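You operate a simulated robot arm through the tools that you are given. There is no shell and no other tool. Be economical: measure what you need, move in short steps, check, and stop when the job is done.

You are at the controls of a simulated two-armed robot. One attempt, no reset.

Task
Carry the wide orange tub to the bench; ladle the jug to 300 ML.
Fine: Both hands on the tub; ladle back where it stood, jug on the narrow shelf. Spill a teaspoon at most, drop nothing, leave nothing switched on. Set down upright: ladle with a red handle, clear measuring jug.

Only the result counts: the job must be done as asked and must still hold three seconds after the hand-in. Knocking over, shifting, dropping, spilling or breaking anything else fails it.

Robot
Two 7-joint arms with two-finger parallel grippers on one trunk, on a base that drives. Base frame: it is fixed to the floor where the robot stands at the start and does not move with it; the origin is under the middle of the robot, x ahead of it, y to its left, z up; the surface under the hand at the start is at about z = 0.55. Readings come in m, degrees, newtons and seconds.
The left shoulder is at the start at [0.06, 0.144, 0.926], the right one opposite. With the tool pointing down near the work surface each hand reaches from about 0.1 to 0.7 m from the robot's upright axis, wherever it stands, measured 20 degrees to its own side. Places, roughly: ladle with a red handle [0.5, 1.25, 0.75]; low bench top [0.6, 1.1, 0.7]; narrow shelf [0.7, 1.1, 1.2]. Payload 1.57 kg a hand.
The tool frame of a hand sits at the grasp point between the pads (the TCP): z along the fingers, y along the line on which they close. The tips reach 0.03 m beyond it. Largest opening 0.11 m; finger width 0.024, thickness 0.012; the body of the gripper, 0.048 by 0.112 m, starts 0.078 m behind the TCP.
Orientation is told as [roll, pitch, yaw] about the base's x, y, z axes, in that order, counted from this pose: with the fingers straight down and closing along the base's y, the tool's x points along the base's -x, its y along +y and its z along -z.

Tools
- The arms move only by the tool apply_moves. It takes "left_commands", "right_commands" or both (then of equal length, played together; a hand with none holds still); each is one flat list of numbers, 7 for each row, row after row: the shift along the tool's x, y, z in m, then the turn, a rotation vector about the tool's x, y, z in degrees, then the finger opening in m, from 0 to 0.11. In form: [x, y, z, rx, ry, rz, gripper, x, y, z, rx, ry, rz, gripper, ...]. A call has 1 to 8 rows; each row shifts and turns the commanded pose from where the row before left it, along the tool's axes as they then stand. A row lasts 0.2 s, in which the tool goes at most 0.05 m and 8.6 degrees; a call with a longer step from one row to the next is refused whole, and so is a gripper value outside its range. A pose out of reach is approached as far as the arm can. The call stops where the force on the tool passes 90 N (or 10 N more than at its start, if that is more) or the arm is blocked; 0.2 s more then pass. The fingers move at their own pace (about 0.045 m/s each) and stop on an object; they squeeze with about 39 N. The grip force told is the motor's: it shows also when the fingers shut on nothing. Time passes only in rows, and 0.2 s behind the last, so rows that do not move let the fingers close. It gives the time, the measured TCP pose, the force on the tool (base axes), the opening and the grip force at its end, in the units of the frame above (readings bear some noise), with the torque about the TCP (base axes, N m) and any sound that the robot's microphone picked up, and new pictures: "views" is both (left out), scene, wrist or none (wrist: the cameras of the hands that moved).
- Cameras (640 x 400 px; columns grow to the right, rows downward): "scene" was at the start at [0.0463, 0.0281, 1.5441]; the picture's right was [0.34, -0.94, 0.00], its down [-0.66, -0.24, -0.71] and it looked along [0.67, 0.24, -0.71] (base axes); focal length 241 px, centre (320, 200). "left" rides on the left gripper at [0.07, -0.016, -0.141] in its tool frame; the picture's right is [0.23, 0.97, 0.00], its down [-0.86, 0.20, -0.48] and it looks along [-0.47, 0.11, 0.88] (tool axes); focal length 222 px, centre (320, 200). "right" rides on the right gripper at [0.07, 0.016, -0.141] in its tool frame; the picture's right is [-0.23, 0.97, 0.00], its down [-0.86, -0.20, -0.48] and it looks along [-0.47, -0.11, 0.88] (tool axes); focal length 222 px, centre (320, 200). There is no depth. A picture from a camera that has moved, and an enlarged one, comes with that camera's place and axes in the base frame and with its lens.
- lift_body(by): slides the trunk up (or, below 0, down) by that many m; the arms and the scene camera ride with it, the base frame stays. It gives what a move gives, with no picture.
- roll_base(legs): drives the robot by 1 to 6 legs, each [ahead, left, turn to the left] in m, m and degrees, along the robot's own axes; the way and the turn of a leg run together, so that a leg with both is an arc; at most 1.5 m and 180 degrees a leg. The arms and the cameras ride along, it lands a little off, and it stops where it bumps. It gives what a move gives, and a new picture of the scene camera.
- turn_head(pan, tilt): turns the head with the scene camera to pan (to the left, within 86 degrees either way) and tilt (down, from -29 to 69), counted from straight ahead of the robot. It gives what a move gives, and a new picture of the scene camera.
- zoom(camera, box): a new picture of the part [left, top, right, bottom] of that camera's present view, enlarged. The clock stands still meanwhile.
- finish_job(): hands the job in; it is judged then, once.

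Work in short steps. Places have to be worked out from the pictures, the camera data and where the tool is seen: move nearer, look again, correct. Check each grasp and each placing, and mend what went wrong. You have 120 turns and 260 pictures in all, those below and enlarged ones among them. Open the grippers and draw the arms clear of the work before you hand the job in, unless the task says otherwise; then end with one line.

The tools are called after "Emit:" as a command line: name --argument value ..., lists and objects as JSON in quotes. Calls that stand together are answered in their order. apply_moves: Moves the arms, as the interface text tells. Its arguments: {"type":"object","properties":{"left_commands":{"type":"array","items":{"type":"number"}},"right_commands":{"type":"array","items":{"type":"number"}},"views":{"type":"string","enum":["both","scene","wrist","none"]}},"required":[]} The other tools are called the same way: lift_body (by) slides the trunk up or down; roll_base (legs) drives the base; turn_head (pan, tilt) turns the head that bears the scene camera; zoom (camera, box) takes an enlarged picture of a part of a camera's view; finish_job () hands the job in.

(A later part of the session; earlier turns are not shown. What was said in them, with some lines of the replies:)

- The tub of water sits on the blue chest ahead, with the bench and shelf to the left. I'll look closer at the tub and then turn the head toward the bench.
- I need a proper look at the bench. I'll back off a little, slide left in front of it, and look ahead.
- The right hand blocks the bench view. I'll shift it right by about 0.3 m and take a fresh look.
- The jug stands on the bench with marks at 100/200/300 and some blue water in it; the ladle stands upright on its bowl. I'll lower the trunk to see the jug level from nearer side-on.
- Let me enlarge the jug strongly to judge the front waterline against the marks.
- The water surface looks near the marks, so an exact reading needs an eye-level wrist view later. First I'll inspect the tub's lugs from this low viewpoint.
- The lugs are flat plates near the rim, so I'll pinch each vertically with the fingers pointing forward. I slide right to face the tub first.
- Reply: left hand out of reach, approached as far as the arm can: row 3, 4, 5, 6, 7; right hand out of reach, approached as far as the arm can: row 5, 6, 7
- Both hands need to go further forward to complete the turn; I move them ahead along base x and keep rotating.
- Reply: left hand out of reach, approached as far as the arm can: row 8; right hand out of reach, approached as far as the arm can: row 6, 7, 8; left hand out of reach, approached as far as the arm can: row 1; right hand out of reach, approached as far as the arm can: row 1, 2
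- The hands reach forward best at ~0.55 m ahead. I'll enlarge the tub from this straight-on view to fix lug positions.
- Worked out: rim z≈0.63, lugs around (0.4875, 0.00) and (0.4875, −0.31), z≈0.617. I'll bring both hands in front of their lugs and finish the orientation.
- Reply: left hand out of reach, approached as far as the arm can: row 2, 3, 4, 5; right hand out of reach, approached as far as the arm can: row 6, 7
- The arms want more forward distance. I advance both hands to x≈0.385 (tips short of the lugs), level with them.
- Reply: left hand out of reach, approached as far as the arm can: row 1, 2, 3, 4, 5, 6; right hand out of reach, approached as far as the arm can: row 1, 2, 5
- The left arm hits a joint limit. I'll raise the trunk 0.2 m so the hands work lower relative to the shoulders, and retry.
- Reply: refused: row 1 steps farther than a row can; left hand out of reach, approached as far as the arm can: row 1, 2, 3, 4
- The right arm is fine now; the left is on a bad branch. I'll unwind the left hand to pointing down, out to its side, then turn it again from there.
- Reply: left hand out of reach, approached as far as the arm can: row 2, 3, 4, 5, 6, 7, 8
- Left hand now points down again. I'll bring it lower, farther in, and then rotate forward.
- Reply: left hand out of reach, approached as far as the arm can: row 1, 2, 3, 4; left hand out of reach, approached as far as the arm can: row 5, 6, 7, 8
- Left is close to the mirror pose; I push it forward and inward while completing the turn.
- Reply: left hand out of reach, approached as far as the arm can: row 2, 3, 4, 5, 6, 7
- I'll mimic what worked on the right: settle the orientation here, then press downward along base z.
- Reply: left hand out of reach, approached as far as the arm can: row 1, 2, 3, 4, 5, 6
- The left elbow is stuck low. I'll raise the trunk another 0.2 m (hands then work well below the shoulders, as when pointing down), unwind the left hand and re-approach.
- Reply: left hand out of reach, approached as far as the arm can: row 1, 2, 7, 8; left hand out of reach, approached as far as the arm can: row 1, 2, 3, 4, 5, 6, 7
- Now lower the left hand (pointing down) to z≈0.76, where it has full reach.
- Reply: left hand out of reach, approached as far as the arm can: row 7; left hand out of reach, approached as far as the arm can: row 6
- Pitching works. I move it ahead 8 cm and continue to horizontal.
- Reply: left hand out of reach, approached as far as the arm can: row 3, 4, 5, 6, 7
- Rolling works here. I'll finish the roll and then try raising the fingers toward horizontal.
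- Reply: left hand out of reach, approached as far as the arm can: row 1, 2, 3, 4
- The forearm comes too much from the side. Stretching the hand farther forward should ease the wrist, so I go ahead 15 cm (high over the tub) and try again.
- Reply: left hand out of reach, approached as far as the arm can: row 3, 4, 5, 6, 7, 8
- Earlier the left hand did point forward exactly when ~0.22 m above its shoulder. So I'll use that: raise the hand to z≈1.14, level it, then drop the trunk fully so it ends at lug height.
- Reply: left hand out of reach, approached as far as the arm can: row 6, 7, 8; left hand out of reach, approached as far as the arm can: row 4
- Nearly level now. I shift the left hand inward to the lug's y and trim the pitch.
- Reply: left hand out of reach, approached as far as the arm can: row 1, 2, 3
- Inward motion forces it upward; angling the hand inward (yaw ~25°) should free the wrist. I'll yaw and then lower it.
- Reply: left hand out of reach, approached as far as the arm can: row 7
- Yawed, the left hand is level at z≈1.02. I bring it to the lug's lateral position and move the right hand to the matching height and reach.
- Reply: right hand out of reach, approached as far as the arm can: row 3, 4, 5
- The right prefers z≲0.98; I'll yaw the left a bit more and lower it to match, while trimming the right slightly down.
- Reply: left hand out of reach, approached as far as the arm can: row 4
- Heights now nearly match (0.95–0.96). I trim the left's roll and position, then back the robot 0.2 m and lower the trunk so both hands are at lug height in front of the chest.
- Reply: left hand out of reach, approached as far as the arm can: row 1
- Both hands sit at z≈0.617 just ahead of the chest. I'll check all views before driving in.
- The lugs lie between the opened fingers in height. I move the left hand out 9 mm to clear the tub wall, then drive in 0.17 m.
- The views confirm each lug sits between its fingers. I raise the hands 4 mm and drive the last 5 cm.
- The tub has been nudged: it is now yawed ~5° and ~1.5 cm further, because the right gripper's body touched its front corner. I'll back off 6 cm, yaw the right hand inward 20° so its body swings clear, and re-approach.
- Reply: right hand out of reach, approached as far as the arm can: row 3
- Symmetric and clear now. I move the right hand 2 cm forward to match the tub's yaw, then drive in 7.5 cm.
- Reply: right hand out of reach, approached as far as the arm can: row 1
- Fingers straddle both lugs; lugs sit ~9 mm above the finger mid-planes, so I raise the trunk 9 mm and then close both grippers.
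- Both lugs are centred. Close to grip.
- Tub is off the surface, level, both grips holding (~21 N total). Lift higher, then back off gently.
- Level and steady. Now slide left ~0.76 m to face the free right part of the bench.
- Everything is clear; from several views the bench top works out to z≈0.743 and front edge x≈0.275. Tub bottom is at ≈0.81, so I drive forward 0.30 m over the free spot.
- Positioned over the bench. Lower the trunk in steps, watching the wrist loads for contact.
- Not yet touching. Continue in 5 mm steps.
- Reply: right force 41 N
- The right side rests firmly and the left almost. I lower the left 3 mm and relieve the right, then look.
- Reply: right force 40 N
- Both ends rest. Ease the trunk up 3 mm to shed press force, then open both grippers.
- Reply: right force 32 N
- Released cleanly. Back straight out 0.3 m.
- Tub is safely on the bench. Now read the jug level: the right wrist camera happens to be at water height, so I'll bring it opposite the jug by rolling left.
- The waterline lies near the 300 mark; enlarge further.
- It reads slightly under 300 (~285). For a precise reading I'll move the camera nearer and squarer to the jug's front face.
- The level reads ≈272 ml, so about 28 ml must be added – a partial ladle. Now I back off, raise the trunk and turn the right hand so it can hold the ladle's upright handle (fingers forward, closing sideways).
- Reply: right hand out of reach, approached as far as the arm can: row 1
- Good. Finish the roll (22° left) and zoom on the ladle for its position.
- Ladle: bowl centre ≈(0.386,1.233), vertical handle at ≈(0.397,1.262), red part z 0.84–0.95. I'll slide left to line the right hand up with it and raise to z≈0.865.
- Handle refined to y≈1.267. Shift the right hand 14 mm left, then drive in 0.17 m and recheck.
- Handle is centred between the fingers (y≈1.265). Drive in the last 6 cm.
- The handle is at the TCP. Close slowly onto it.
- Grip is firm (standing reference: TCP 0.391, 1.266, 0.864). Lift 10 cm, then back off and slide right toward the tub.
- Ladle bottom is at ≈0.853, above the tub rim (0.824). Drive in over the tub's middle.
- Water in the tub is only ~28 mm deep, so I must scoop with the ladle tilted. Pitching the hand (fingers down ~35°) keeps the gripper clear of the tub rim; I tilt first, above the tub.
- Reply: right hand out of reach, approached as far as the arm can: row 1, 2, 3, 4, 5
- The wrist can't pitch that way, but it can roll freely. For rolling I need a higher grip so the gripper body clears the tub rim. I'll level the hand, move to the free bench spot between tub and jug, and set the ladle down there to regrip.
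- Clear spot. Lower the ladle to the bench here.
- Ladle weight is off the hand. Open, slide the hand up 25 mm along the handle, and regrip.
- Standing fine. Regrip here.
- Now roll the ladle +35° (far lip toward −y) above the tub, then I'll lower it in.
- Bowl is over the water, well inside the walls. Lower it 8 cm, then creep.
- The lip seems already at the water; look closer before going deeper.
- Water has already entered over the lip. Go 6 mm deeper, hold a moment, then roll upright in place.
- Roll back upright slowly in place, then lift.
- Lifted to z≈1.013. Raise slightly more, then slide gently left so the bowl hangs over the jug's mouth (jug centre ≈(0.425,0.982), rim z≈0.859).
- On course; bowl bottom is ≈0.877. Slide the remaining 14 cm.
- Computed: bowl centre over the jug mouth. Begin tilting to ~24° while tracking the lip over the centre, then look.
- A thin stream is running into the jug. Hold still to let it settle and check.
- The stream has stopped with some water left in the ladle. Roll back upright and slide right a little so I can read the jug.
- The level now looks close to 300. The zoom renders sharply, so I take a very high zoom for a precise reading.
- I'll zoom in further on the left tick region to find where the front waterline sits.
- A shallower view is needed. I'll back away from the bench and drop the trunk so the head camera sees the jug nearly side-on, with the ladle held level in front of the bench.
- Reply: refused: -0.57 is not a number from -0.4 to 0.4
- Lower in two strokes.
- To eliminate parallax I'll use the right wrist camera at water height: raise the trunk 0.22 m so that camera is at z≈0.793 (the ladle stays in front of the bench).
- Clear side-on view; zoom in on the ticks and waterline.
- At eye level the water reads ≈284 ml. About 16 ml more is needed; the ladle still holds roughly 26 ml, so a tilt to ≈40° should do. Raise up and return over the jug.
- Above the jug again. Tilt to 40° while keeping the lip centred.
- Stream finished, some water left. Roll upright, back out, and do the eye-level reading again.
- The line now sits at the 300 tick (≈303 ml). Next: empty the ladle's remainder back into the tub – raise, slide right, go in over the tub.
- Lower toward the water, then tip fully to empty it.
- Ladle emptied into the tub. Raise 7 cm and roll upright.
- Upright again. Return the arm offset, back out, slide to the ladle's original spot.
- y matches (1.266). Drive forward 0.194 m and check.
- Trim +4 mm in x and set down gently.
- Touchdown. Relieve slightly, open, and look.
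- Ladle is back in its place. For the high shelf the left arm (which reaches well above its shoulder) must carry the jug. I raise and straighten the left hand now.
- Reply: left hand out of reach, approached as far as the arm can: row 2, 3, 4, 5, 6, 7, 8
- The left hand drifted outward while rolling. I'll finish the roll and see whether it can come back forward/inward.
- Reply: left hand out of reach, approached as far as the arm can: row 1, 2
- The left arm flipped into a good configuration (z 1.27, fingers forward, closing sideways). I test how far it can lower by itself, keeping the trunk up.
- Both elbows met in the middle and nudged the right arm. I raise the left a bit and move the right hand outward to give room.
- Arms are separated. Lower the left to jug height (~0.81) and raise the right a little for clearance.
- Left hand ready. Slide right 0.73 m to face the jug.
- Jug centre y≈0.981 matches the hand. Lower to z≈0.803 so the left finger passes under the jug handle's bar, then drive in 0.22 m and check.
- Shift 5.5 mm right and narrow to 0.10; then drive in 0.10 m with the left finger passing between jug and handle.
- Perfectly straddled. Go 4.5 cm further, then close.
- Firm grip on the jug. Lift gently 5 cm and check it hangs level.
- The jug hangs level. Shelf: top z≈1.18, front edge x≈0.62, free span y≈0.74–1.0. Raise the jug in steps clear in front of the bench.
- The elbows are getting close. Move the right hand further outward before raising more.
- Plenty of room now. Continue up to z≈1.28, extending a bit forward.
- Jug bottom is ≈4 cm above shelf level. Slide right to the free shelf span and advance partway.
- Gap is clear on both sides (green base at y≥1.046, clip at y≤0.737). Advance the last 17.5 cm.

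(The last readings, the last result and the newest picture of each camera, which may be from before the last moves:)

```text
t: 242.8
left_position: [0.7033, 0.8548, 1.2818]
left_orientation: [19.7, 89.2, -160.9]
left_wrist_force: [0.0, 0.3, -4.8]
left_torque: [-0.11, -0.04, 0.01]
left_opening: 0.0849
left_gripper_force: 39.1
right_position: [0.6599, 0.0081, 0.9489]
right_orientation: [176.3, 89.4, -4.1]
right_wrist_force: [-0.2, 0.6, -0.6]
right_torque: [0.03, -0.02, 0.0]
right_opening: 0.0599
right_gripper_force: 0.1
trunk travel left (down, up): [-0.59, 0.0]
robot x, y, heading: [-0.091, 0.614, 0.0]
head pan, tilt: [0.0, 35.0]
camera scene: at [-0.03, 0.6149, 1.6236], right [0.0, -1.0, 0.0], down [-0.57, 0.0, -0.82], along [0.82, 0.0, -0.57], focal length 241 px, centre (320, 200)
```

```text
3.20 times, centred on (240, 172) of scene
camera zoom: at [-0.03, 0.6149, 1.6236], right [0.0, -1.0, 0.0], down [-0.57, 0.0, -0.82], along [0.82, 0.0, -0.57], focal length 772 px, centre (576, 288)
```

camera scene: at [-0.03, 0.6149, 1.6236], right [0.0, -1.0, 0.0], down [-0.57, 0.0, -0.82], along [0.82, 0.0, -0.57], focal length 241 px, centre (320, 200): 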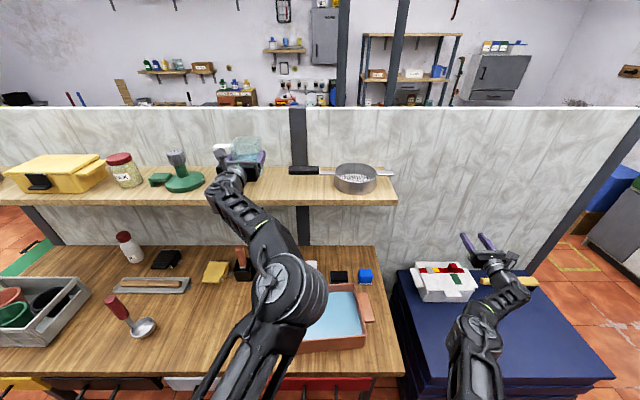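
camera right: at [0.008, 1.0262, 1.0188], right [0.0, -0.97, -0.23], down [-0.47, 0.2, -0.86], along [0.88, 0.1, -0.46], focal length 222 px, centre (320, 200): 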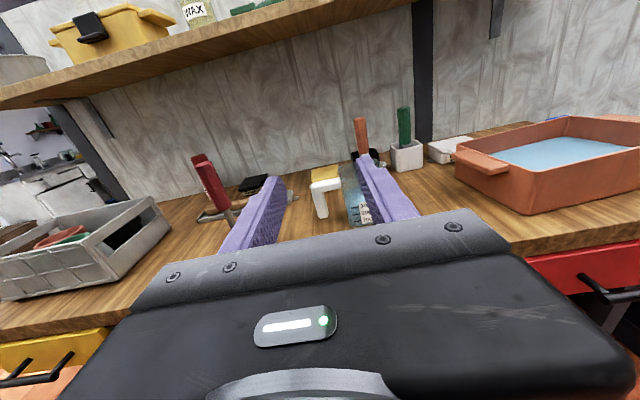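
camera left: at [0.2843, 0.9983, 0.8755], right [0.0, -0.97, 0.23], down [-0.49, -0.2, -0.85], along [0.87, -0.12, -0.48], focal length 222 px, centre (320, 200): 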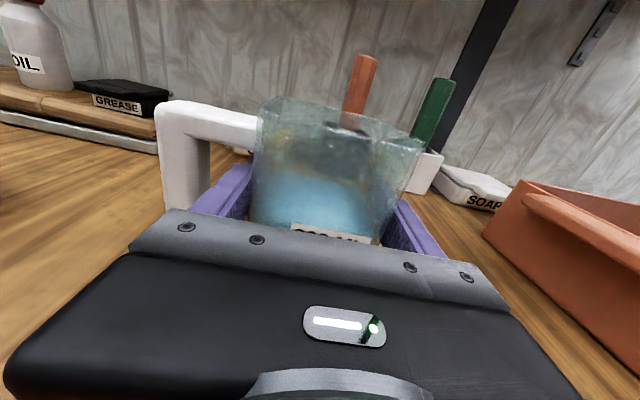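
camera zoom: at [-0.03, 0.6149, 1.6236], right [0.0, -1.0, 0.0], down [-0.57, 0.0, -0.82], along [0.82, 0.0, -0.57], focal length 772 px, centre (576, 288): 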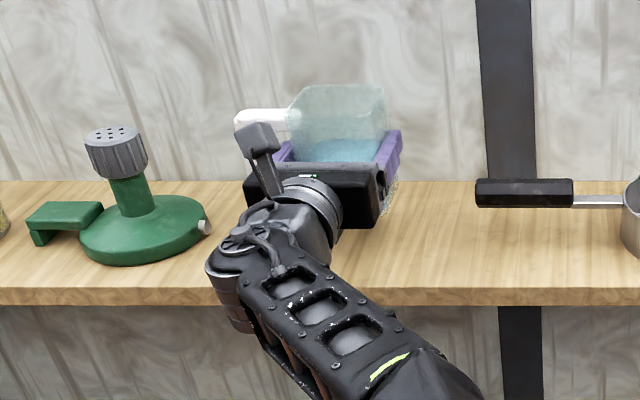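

Over the shelf with good margins. Lower slowly, watching for contact near z≈1.24.

Emit:
apply_moves --left_commands '[-0.01, 0, 0, 0, 0, 0, 0.06, -0.012, 0, 0, 0, 0, 0, 0.06, -0.01, 0, 0, 0, 0, 0, 0.06]' --views "none"

Emit:
apply_moves --left_commands '[-0.004, 0, 0, 0, 0, 0, 0.06, 0, 0, 0, 0, 0, 0, 0.06]' --views "none"

Emit:
zoom --camera "scene" --box '[140, 110, 340, 235]'

```text
t: 243.6
left_position: [0.7015, 0.854, 1.2497]
left_orientation: [20.9, 89.2, -159.6]
left_wrist_force: [-0.1, 0.1, -5.3]
left_torque: [-0.09, 0.03, 0.02]
left_opening: 0.085
left_gripper_force: 39.0
right_position: [0.6585, 0.0085, 0.9493]
right_orientation: [176.8, 89.4, -3.7]
right_wrist_force: [-0.2, 0.6, 0.3]
right_torque: [0.02, 0.0, -0.01]
right_opening: 0.0599
right_gripper_force: 0.1
trunk travel left (down, up): [-0.59, 0.0]
robot x, y, heading: [-0.0907, 0.6127, -0.0]
head pan, tilt: [0.0, 35.0]
```

```text
t: 244.2
left_position: [0.7009, 0.8547, 1.2451]
left_orientation: [20.5, 89.2, -160.1]
left_wrist_force: [-0.2, 0.5, -5.2]
left_torque: [-0.09, 0.05, 0.01]
left_opening: 0.0848
left_gripper_force: 38.8
right_position: [0.658, 0.0079, 0.9494]
right_orientation: [177.0, 89.4, -3.4]
right_wrist_force: [-0.4, 0.2, -1.1]
right_torque: [0.0, -0.02, 0.0]
right_opening: 0.06
right_gripper_force: 0.1
trunk travel left (down, up): [-0.59, 0.0]
robot x, y, heading: [-0.0936, 0.6148, 0.2]
head pan, tilt: [0.0, 35.0]
```

```text
3.20 times, centred on (240, 172) of scene
camera zoom: at [-0.0318, 0.6148, 1.6237], right [0.0, -1.0, 0.0], down [-0.57, 0.0, -0.82], along [0.82, 0.0, -0.57], focal length 772 px, centre (576, 288)
```

zoom: 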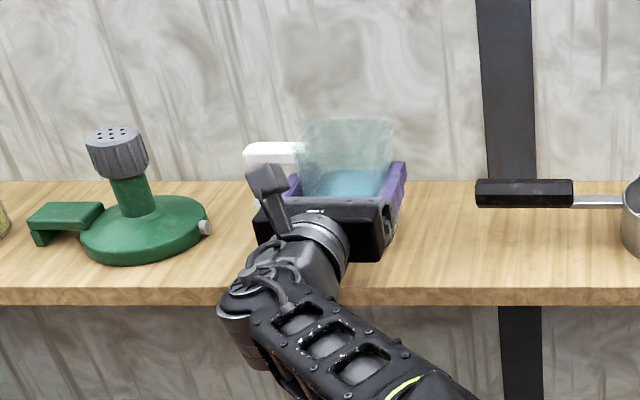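

Not touching yet; creep down 3 mm at a time.

Emit:
apply_moves --left_commands '[-0.003, 0, 0, 0, 0, 0, 0.06, 0, 0, 0, 0, 0, 0, 0.06]' --views "none"

Emit:
apply_moves --left_commands '[-0.003, 0, 0, 0, 0, 0, 0.06, 0, 0, 0, 0, 0, 0, 0.06]' --views "none"

Emit:
apply_moves --left_commands '[-0.003, 0, 0, 0, 0, 0, 0.06, 0, 0, 0, 0, 0, 0, 0.06]' --views "none"

```text
t: 244.8
left_position: [0.7011, 0.8539, 1.2426]
left_orientation: [21.4, 89.2, -159.1]
left_wrist_force: [0.9, 0.4, -2.7]
left_torque: [-0.01, -0.13, -0.05]
left_opening: 0.0848
left_gripper_force: 38.7
right_position: [0.6595, 0.0077, 0.9497]
right_orientation: [177.3, 89.4, -3.1]
right_wrist_force: [0.0, 0.0, 0.6]
right_torque: [-0.01, 0.03, 0.01]
right_opening: 0.0599
right_gripper_force: 0.0
trunk travel left (down, up): [-0.59, 0.0]
robot x, y, heading: [-0.0918, 0.6116, 0.1]
head pan, tilt: [0.0, 35.0]
```

```text
t: 245.4
left_position: [0.7004, 0.8536, 1.2418]
left_orientation: [23.2, 89.6, -157.2]
left_wrist_force: [5.8, 2.3, 11.2]
left_torque: [0.84, 0.3, -0.4]
left_opening: 0.0848
left_gripper_force: 39.3
right_position: [0.6578, 0.0081, 0.9505]
right_orientation: [178.0, 89.2, -2.6]
right_wrist_force: [-0.5, 0.3, 0.2]
right_torque: [0.02, -0.01, -0.01]
right_opening: 0.0599
right_gripper_force: 0.1
trunk travel left (down, up): [-0.59, 0.0]
robot x, y, heading: [-0.0918, 0.6157, 0.1]
head pan, tilt: [0.0, 35.0]
```

```text
t: 246.0
left_position: [0.6993, 0.8545, 1.2427]
left_orientation: [52.5, 89.7, -128.2]
left_wrist_force: [13.0, 5.6, 32.7]
left_torque: [1.02, 0.69, -0.5]
left_opening: 0.085
left_gripper_force: 38.5
right_position: [0.6577, 0.0084, 0.9507]
right_orientation: [179.1, 89.3, -1.2]
right_wrist_force: [1.0, 0.1, 0.6]
right_torque: [-0.04, 0.0, -0.02]
right_opening: 0.06
right_gripper_force: 0.1
trunk travel left (down, up): [-0.59, 0.0]
robot x, y, heading: [-0.094, 0.6176, 0.0]
head pan, tilt: [0.0, 35.0]
```

Resting on the shelf. Relieve 4 mm of press, then open.

Emit:
apply_moves --left_commands '[0.0045, 0, 0, 0, 0, 0, 0.06, 0, 0, 0, 0, 0, 0, 0.06]' --views "none"

Emit:
apply_moves --left_commands '[0, 0, 0, 0, 0, 0, 0.087, 0, 0, 0, 0, 0, 0, 0.092, 0, 0, 0, 0, 0, 0, 0.1, 0, 0, 0, 0, 0, 0, 0.1]' --views "both"

```text
t: 246.6
left_position: [0.6992, 0.853, 1.2418]
left_orientation: [16.6, 89.4, -164.0]
left_wrist_force: [3.7, 2.5, 15.4]
left_torque: [0.94, -0.78, -0.08]
left_opening: 0.0851
left_gripper_force: 39.0
right_position: [0.6573, 0.0087, 0.9506]
right_orientation: [178.9, 89.4, -1.7]
right_wrist_force: [0.0, -0.4, -0.4]
right_torque: [0.02, -0.03, 0.0]
right_opening: 0.0601
right_gripper_force: 0.2
trunk travel left (down, up): [-0.59, 0.0]
robot x, y, heading: [-0.0919, 0.6173, -0.0]
head pan, tilt: [0.0, 35.0]
```

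```text
t: 247.6
left_position: [0.6999, 0.8536, 1.2428]
left_orientation: [20.7, 89.3, -159.9]
left_wrist_force: [0.4, -0.1, 0.0]
left_torque: [-0.01, 0.0, 0.01]
left_opening: 0.1
left_gripper_force: 0.0
right_position: [0.6584, 0.0081, 0.9502]
right_orientation: [177.7, 89.3, -2.7]
right_wrist_force: [0.5, 0.8, -0.2]
right_torque: [0.01, 0.01, 0.0]
right_opening: 0.06
right_gripper_force: 0.1
trunk travel left (down, up): [-0.59, 0.0]
robot x, y, heading: [-0.0895, 0.6139, 0.2]
head pan, tilt: [0.0, 35.0]
camera scene: at [-0.0322, 0.6146, 1.6237], right [0.0, -1.0, 0.0], down [-0.57, 0.0, -0.82], along [0.82, 0.0, -0.57], focal length 241 px, centre (320, 200)
camera left: at [0.5609, 0.8701, 1.3146], right [-0.01, -0.97, 0.23], down [-0.49, -0.2, -0.85], along [0.87, -0.12, -0.48], focal length 222 px, centre (320, 200)
```

scene: 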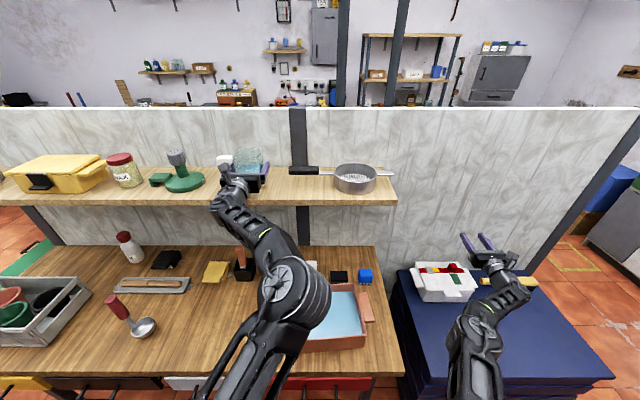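
left: 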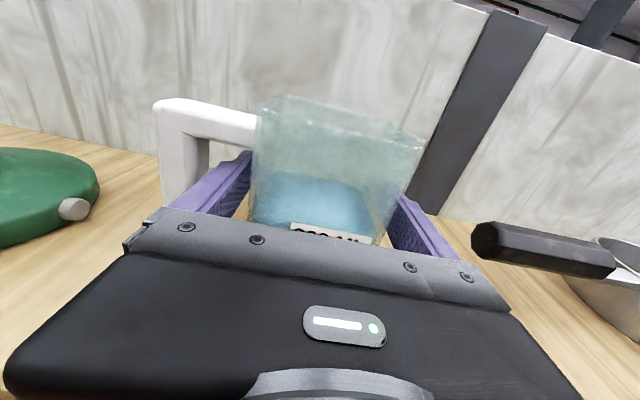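

Released; jug stands upright. Back straight out.

Emit:
roll_base --legs '[[-0.12, 0, 0], [-0.35, 0, 0]]'

Emit:
zoom --camera "scene" --box '[180, 90, 420, 240]'

Emit:
zoom --camera "left" --box '[120, 0, 520, 250]'

```text
t: 250.8
left_position: [0.2237, 0.8553, 1.2415]
left_orientation: [22.4, 89.2, -157.9]
left_wrist_force: [-0.4, -0.5, 0.6]
left_torque: [-0.02, 0.02, 0.01]
left_opening: 0.0997
left_gripper_force: 0.2
right_position: [0.1845, 0.0098, 0.9501]
right_orientation: [178.2, 89.3, -2.0]
right_wrist_force: [-0.2, -0.5, -0.3]
right_torque: [-0.05, 0.02, 0.0]
right_opening: 0.0598
right_gripper_force: 0.2
trunk travel left (down, up): [-0.59, 0.0]
robot x, y, heading: [-0.5634, 0.6181, 0.1]
head pan, tilt: [0.0, 35.0]
camera scene: at [-0.5088, 0.6137, 1.6238], right [0.0, -1.0, 0.0], down [-0.57, 0.0, -0.82], along [0.82, 0.0, -0.57], focal length 241 px, centre (320, 200)
```

scene: 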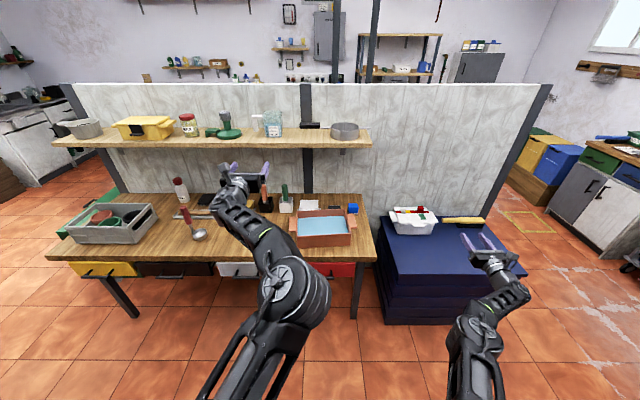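

```text
2.67 times, centred on (300, 165) of scene
camera zoom: at [-0.5088, 0.6137, 1.6238], right [0.0, -1.0, 0.0], down [-0.57, 0.0, -0.82], along [0.82, 0.0, -0.57], focal length 643 px, centre (373, 293)
```

zoom: 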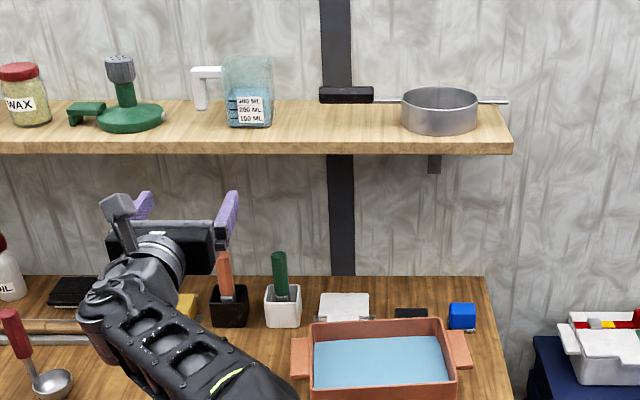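

```text
1.60 times, centred on (320, 125) of left
camera zoom: at [0.0836, 0.8714, 1.3152], right [0.0, -0.97, 0.23], down [-0.49, -0.2, -0.85], along [0.87, -0.11, -0.48], focal length 355 px, centre (320, 320)
```

zoom: 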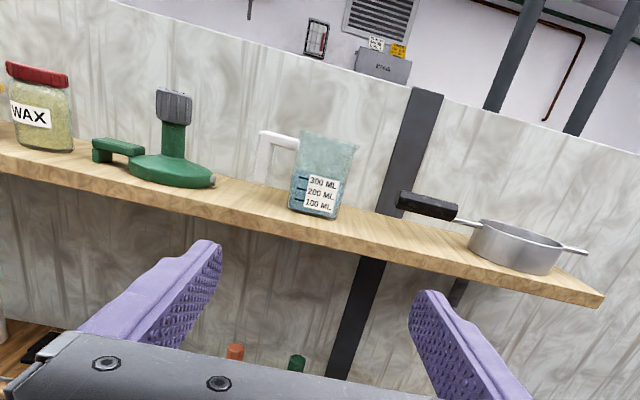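

Jug on the shelf, ladle and tub in place. One last eye-level check of the jug's level with the left camera (lowered 8 cm).

Emit:
apply_moves --left_commands '[-0.04, 0, 0, 0, 0, 0, 0.1, -0.044, 0, 0, 0, 0, 0, 0.1]' --views "none"

Emit:
zoom --camera "left" --box '[290, 60, 350, 120]'

Emit:
zoom --camera "scene" --box '[50, 180, 250, 290]'

```text
t: 251.4
left_position: [0.2228, 0.8552, 1.1566]
left_orientation: [21.9, 89.4, -158.4]
left_wrist_force: [0.3, -0.5, -0.7]
left_torque: [-0.01, 0.02, 0.0]
left_opening: 0.1
left_gripper_force: 0.0
right_position: [0.1841, 0.0101, 0.9503]
right_orientation: [178.1, 89.4, -2.0]
right_wrist_force: [-0.3, -0.1, 0.1]
right_torque: [0.0, -0.02, -0.03]
right_opening: 0.06
right_gripper_force: 0.1
trunk travel left (down, up): [-0.59, 0.0]
robot x, y, heading: [-0.5674, 0.6124, 0.0]
head pan, tilt: [0.0, 35.0]
```

```text
6.67 times, centred on (320, 90) of left
camera zoom: at [0.0835, 0.8713, 1.2308], right [0.0, -0.97, 0.23], down [-0.49, -0.2, -0.85], along [0.87, -0.11, -0.48], focal length 1481 px, centre (320, 933)
```

zoom: 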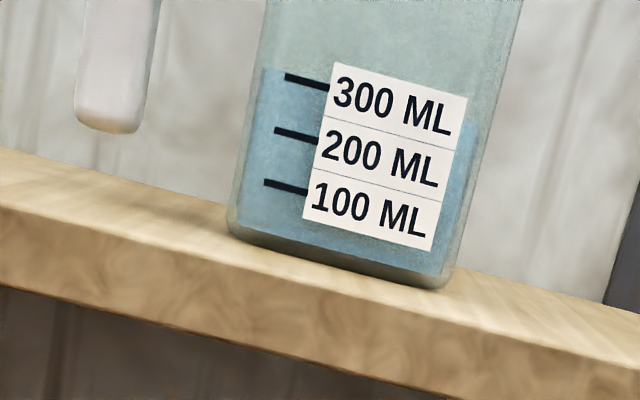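

```text
3.20 times, centred on (150, 235) of scene
camera zoom: at [-0.5069, 0.6138, 1.6238], right [0.0, -1.0, 0.0], down [-0.57, 0.0, -0.82], along [0.82, 0.0, -0.57], focal length 772 px, centre (864, 88)
```

zoom: 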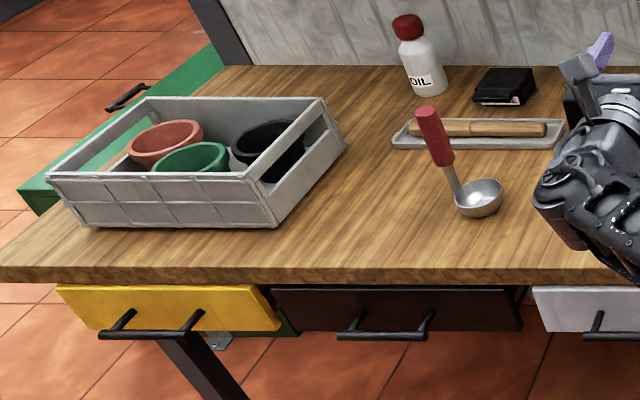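

The waterline meets the 300 mark, the jug stands on the shelf, the ladle is back where it stood, the tub is on the bench, and both hands are empty and clear. Handing in.

Emit:
finish_job

```text
The job is handed in.
```

The job is handed in: I carried the tub to the bench with both hands and ladled the jug up to the 300 ML mark. The jug is upright on the narrow shelf, and the ladle is upright back where it stood.
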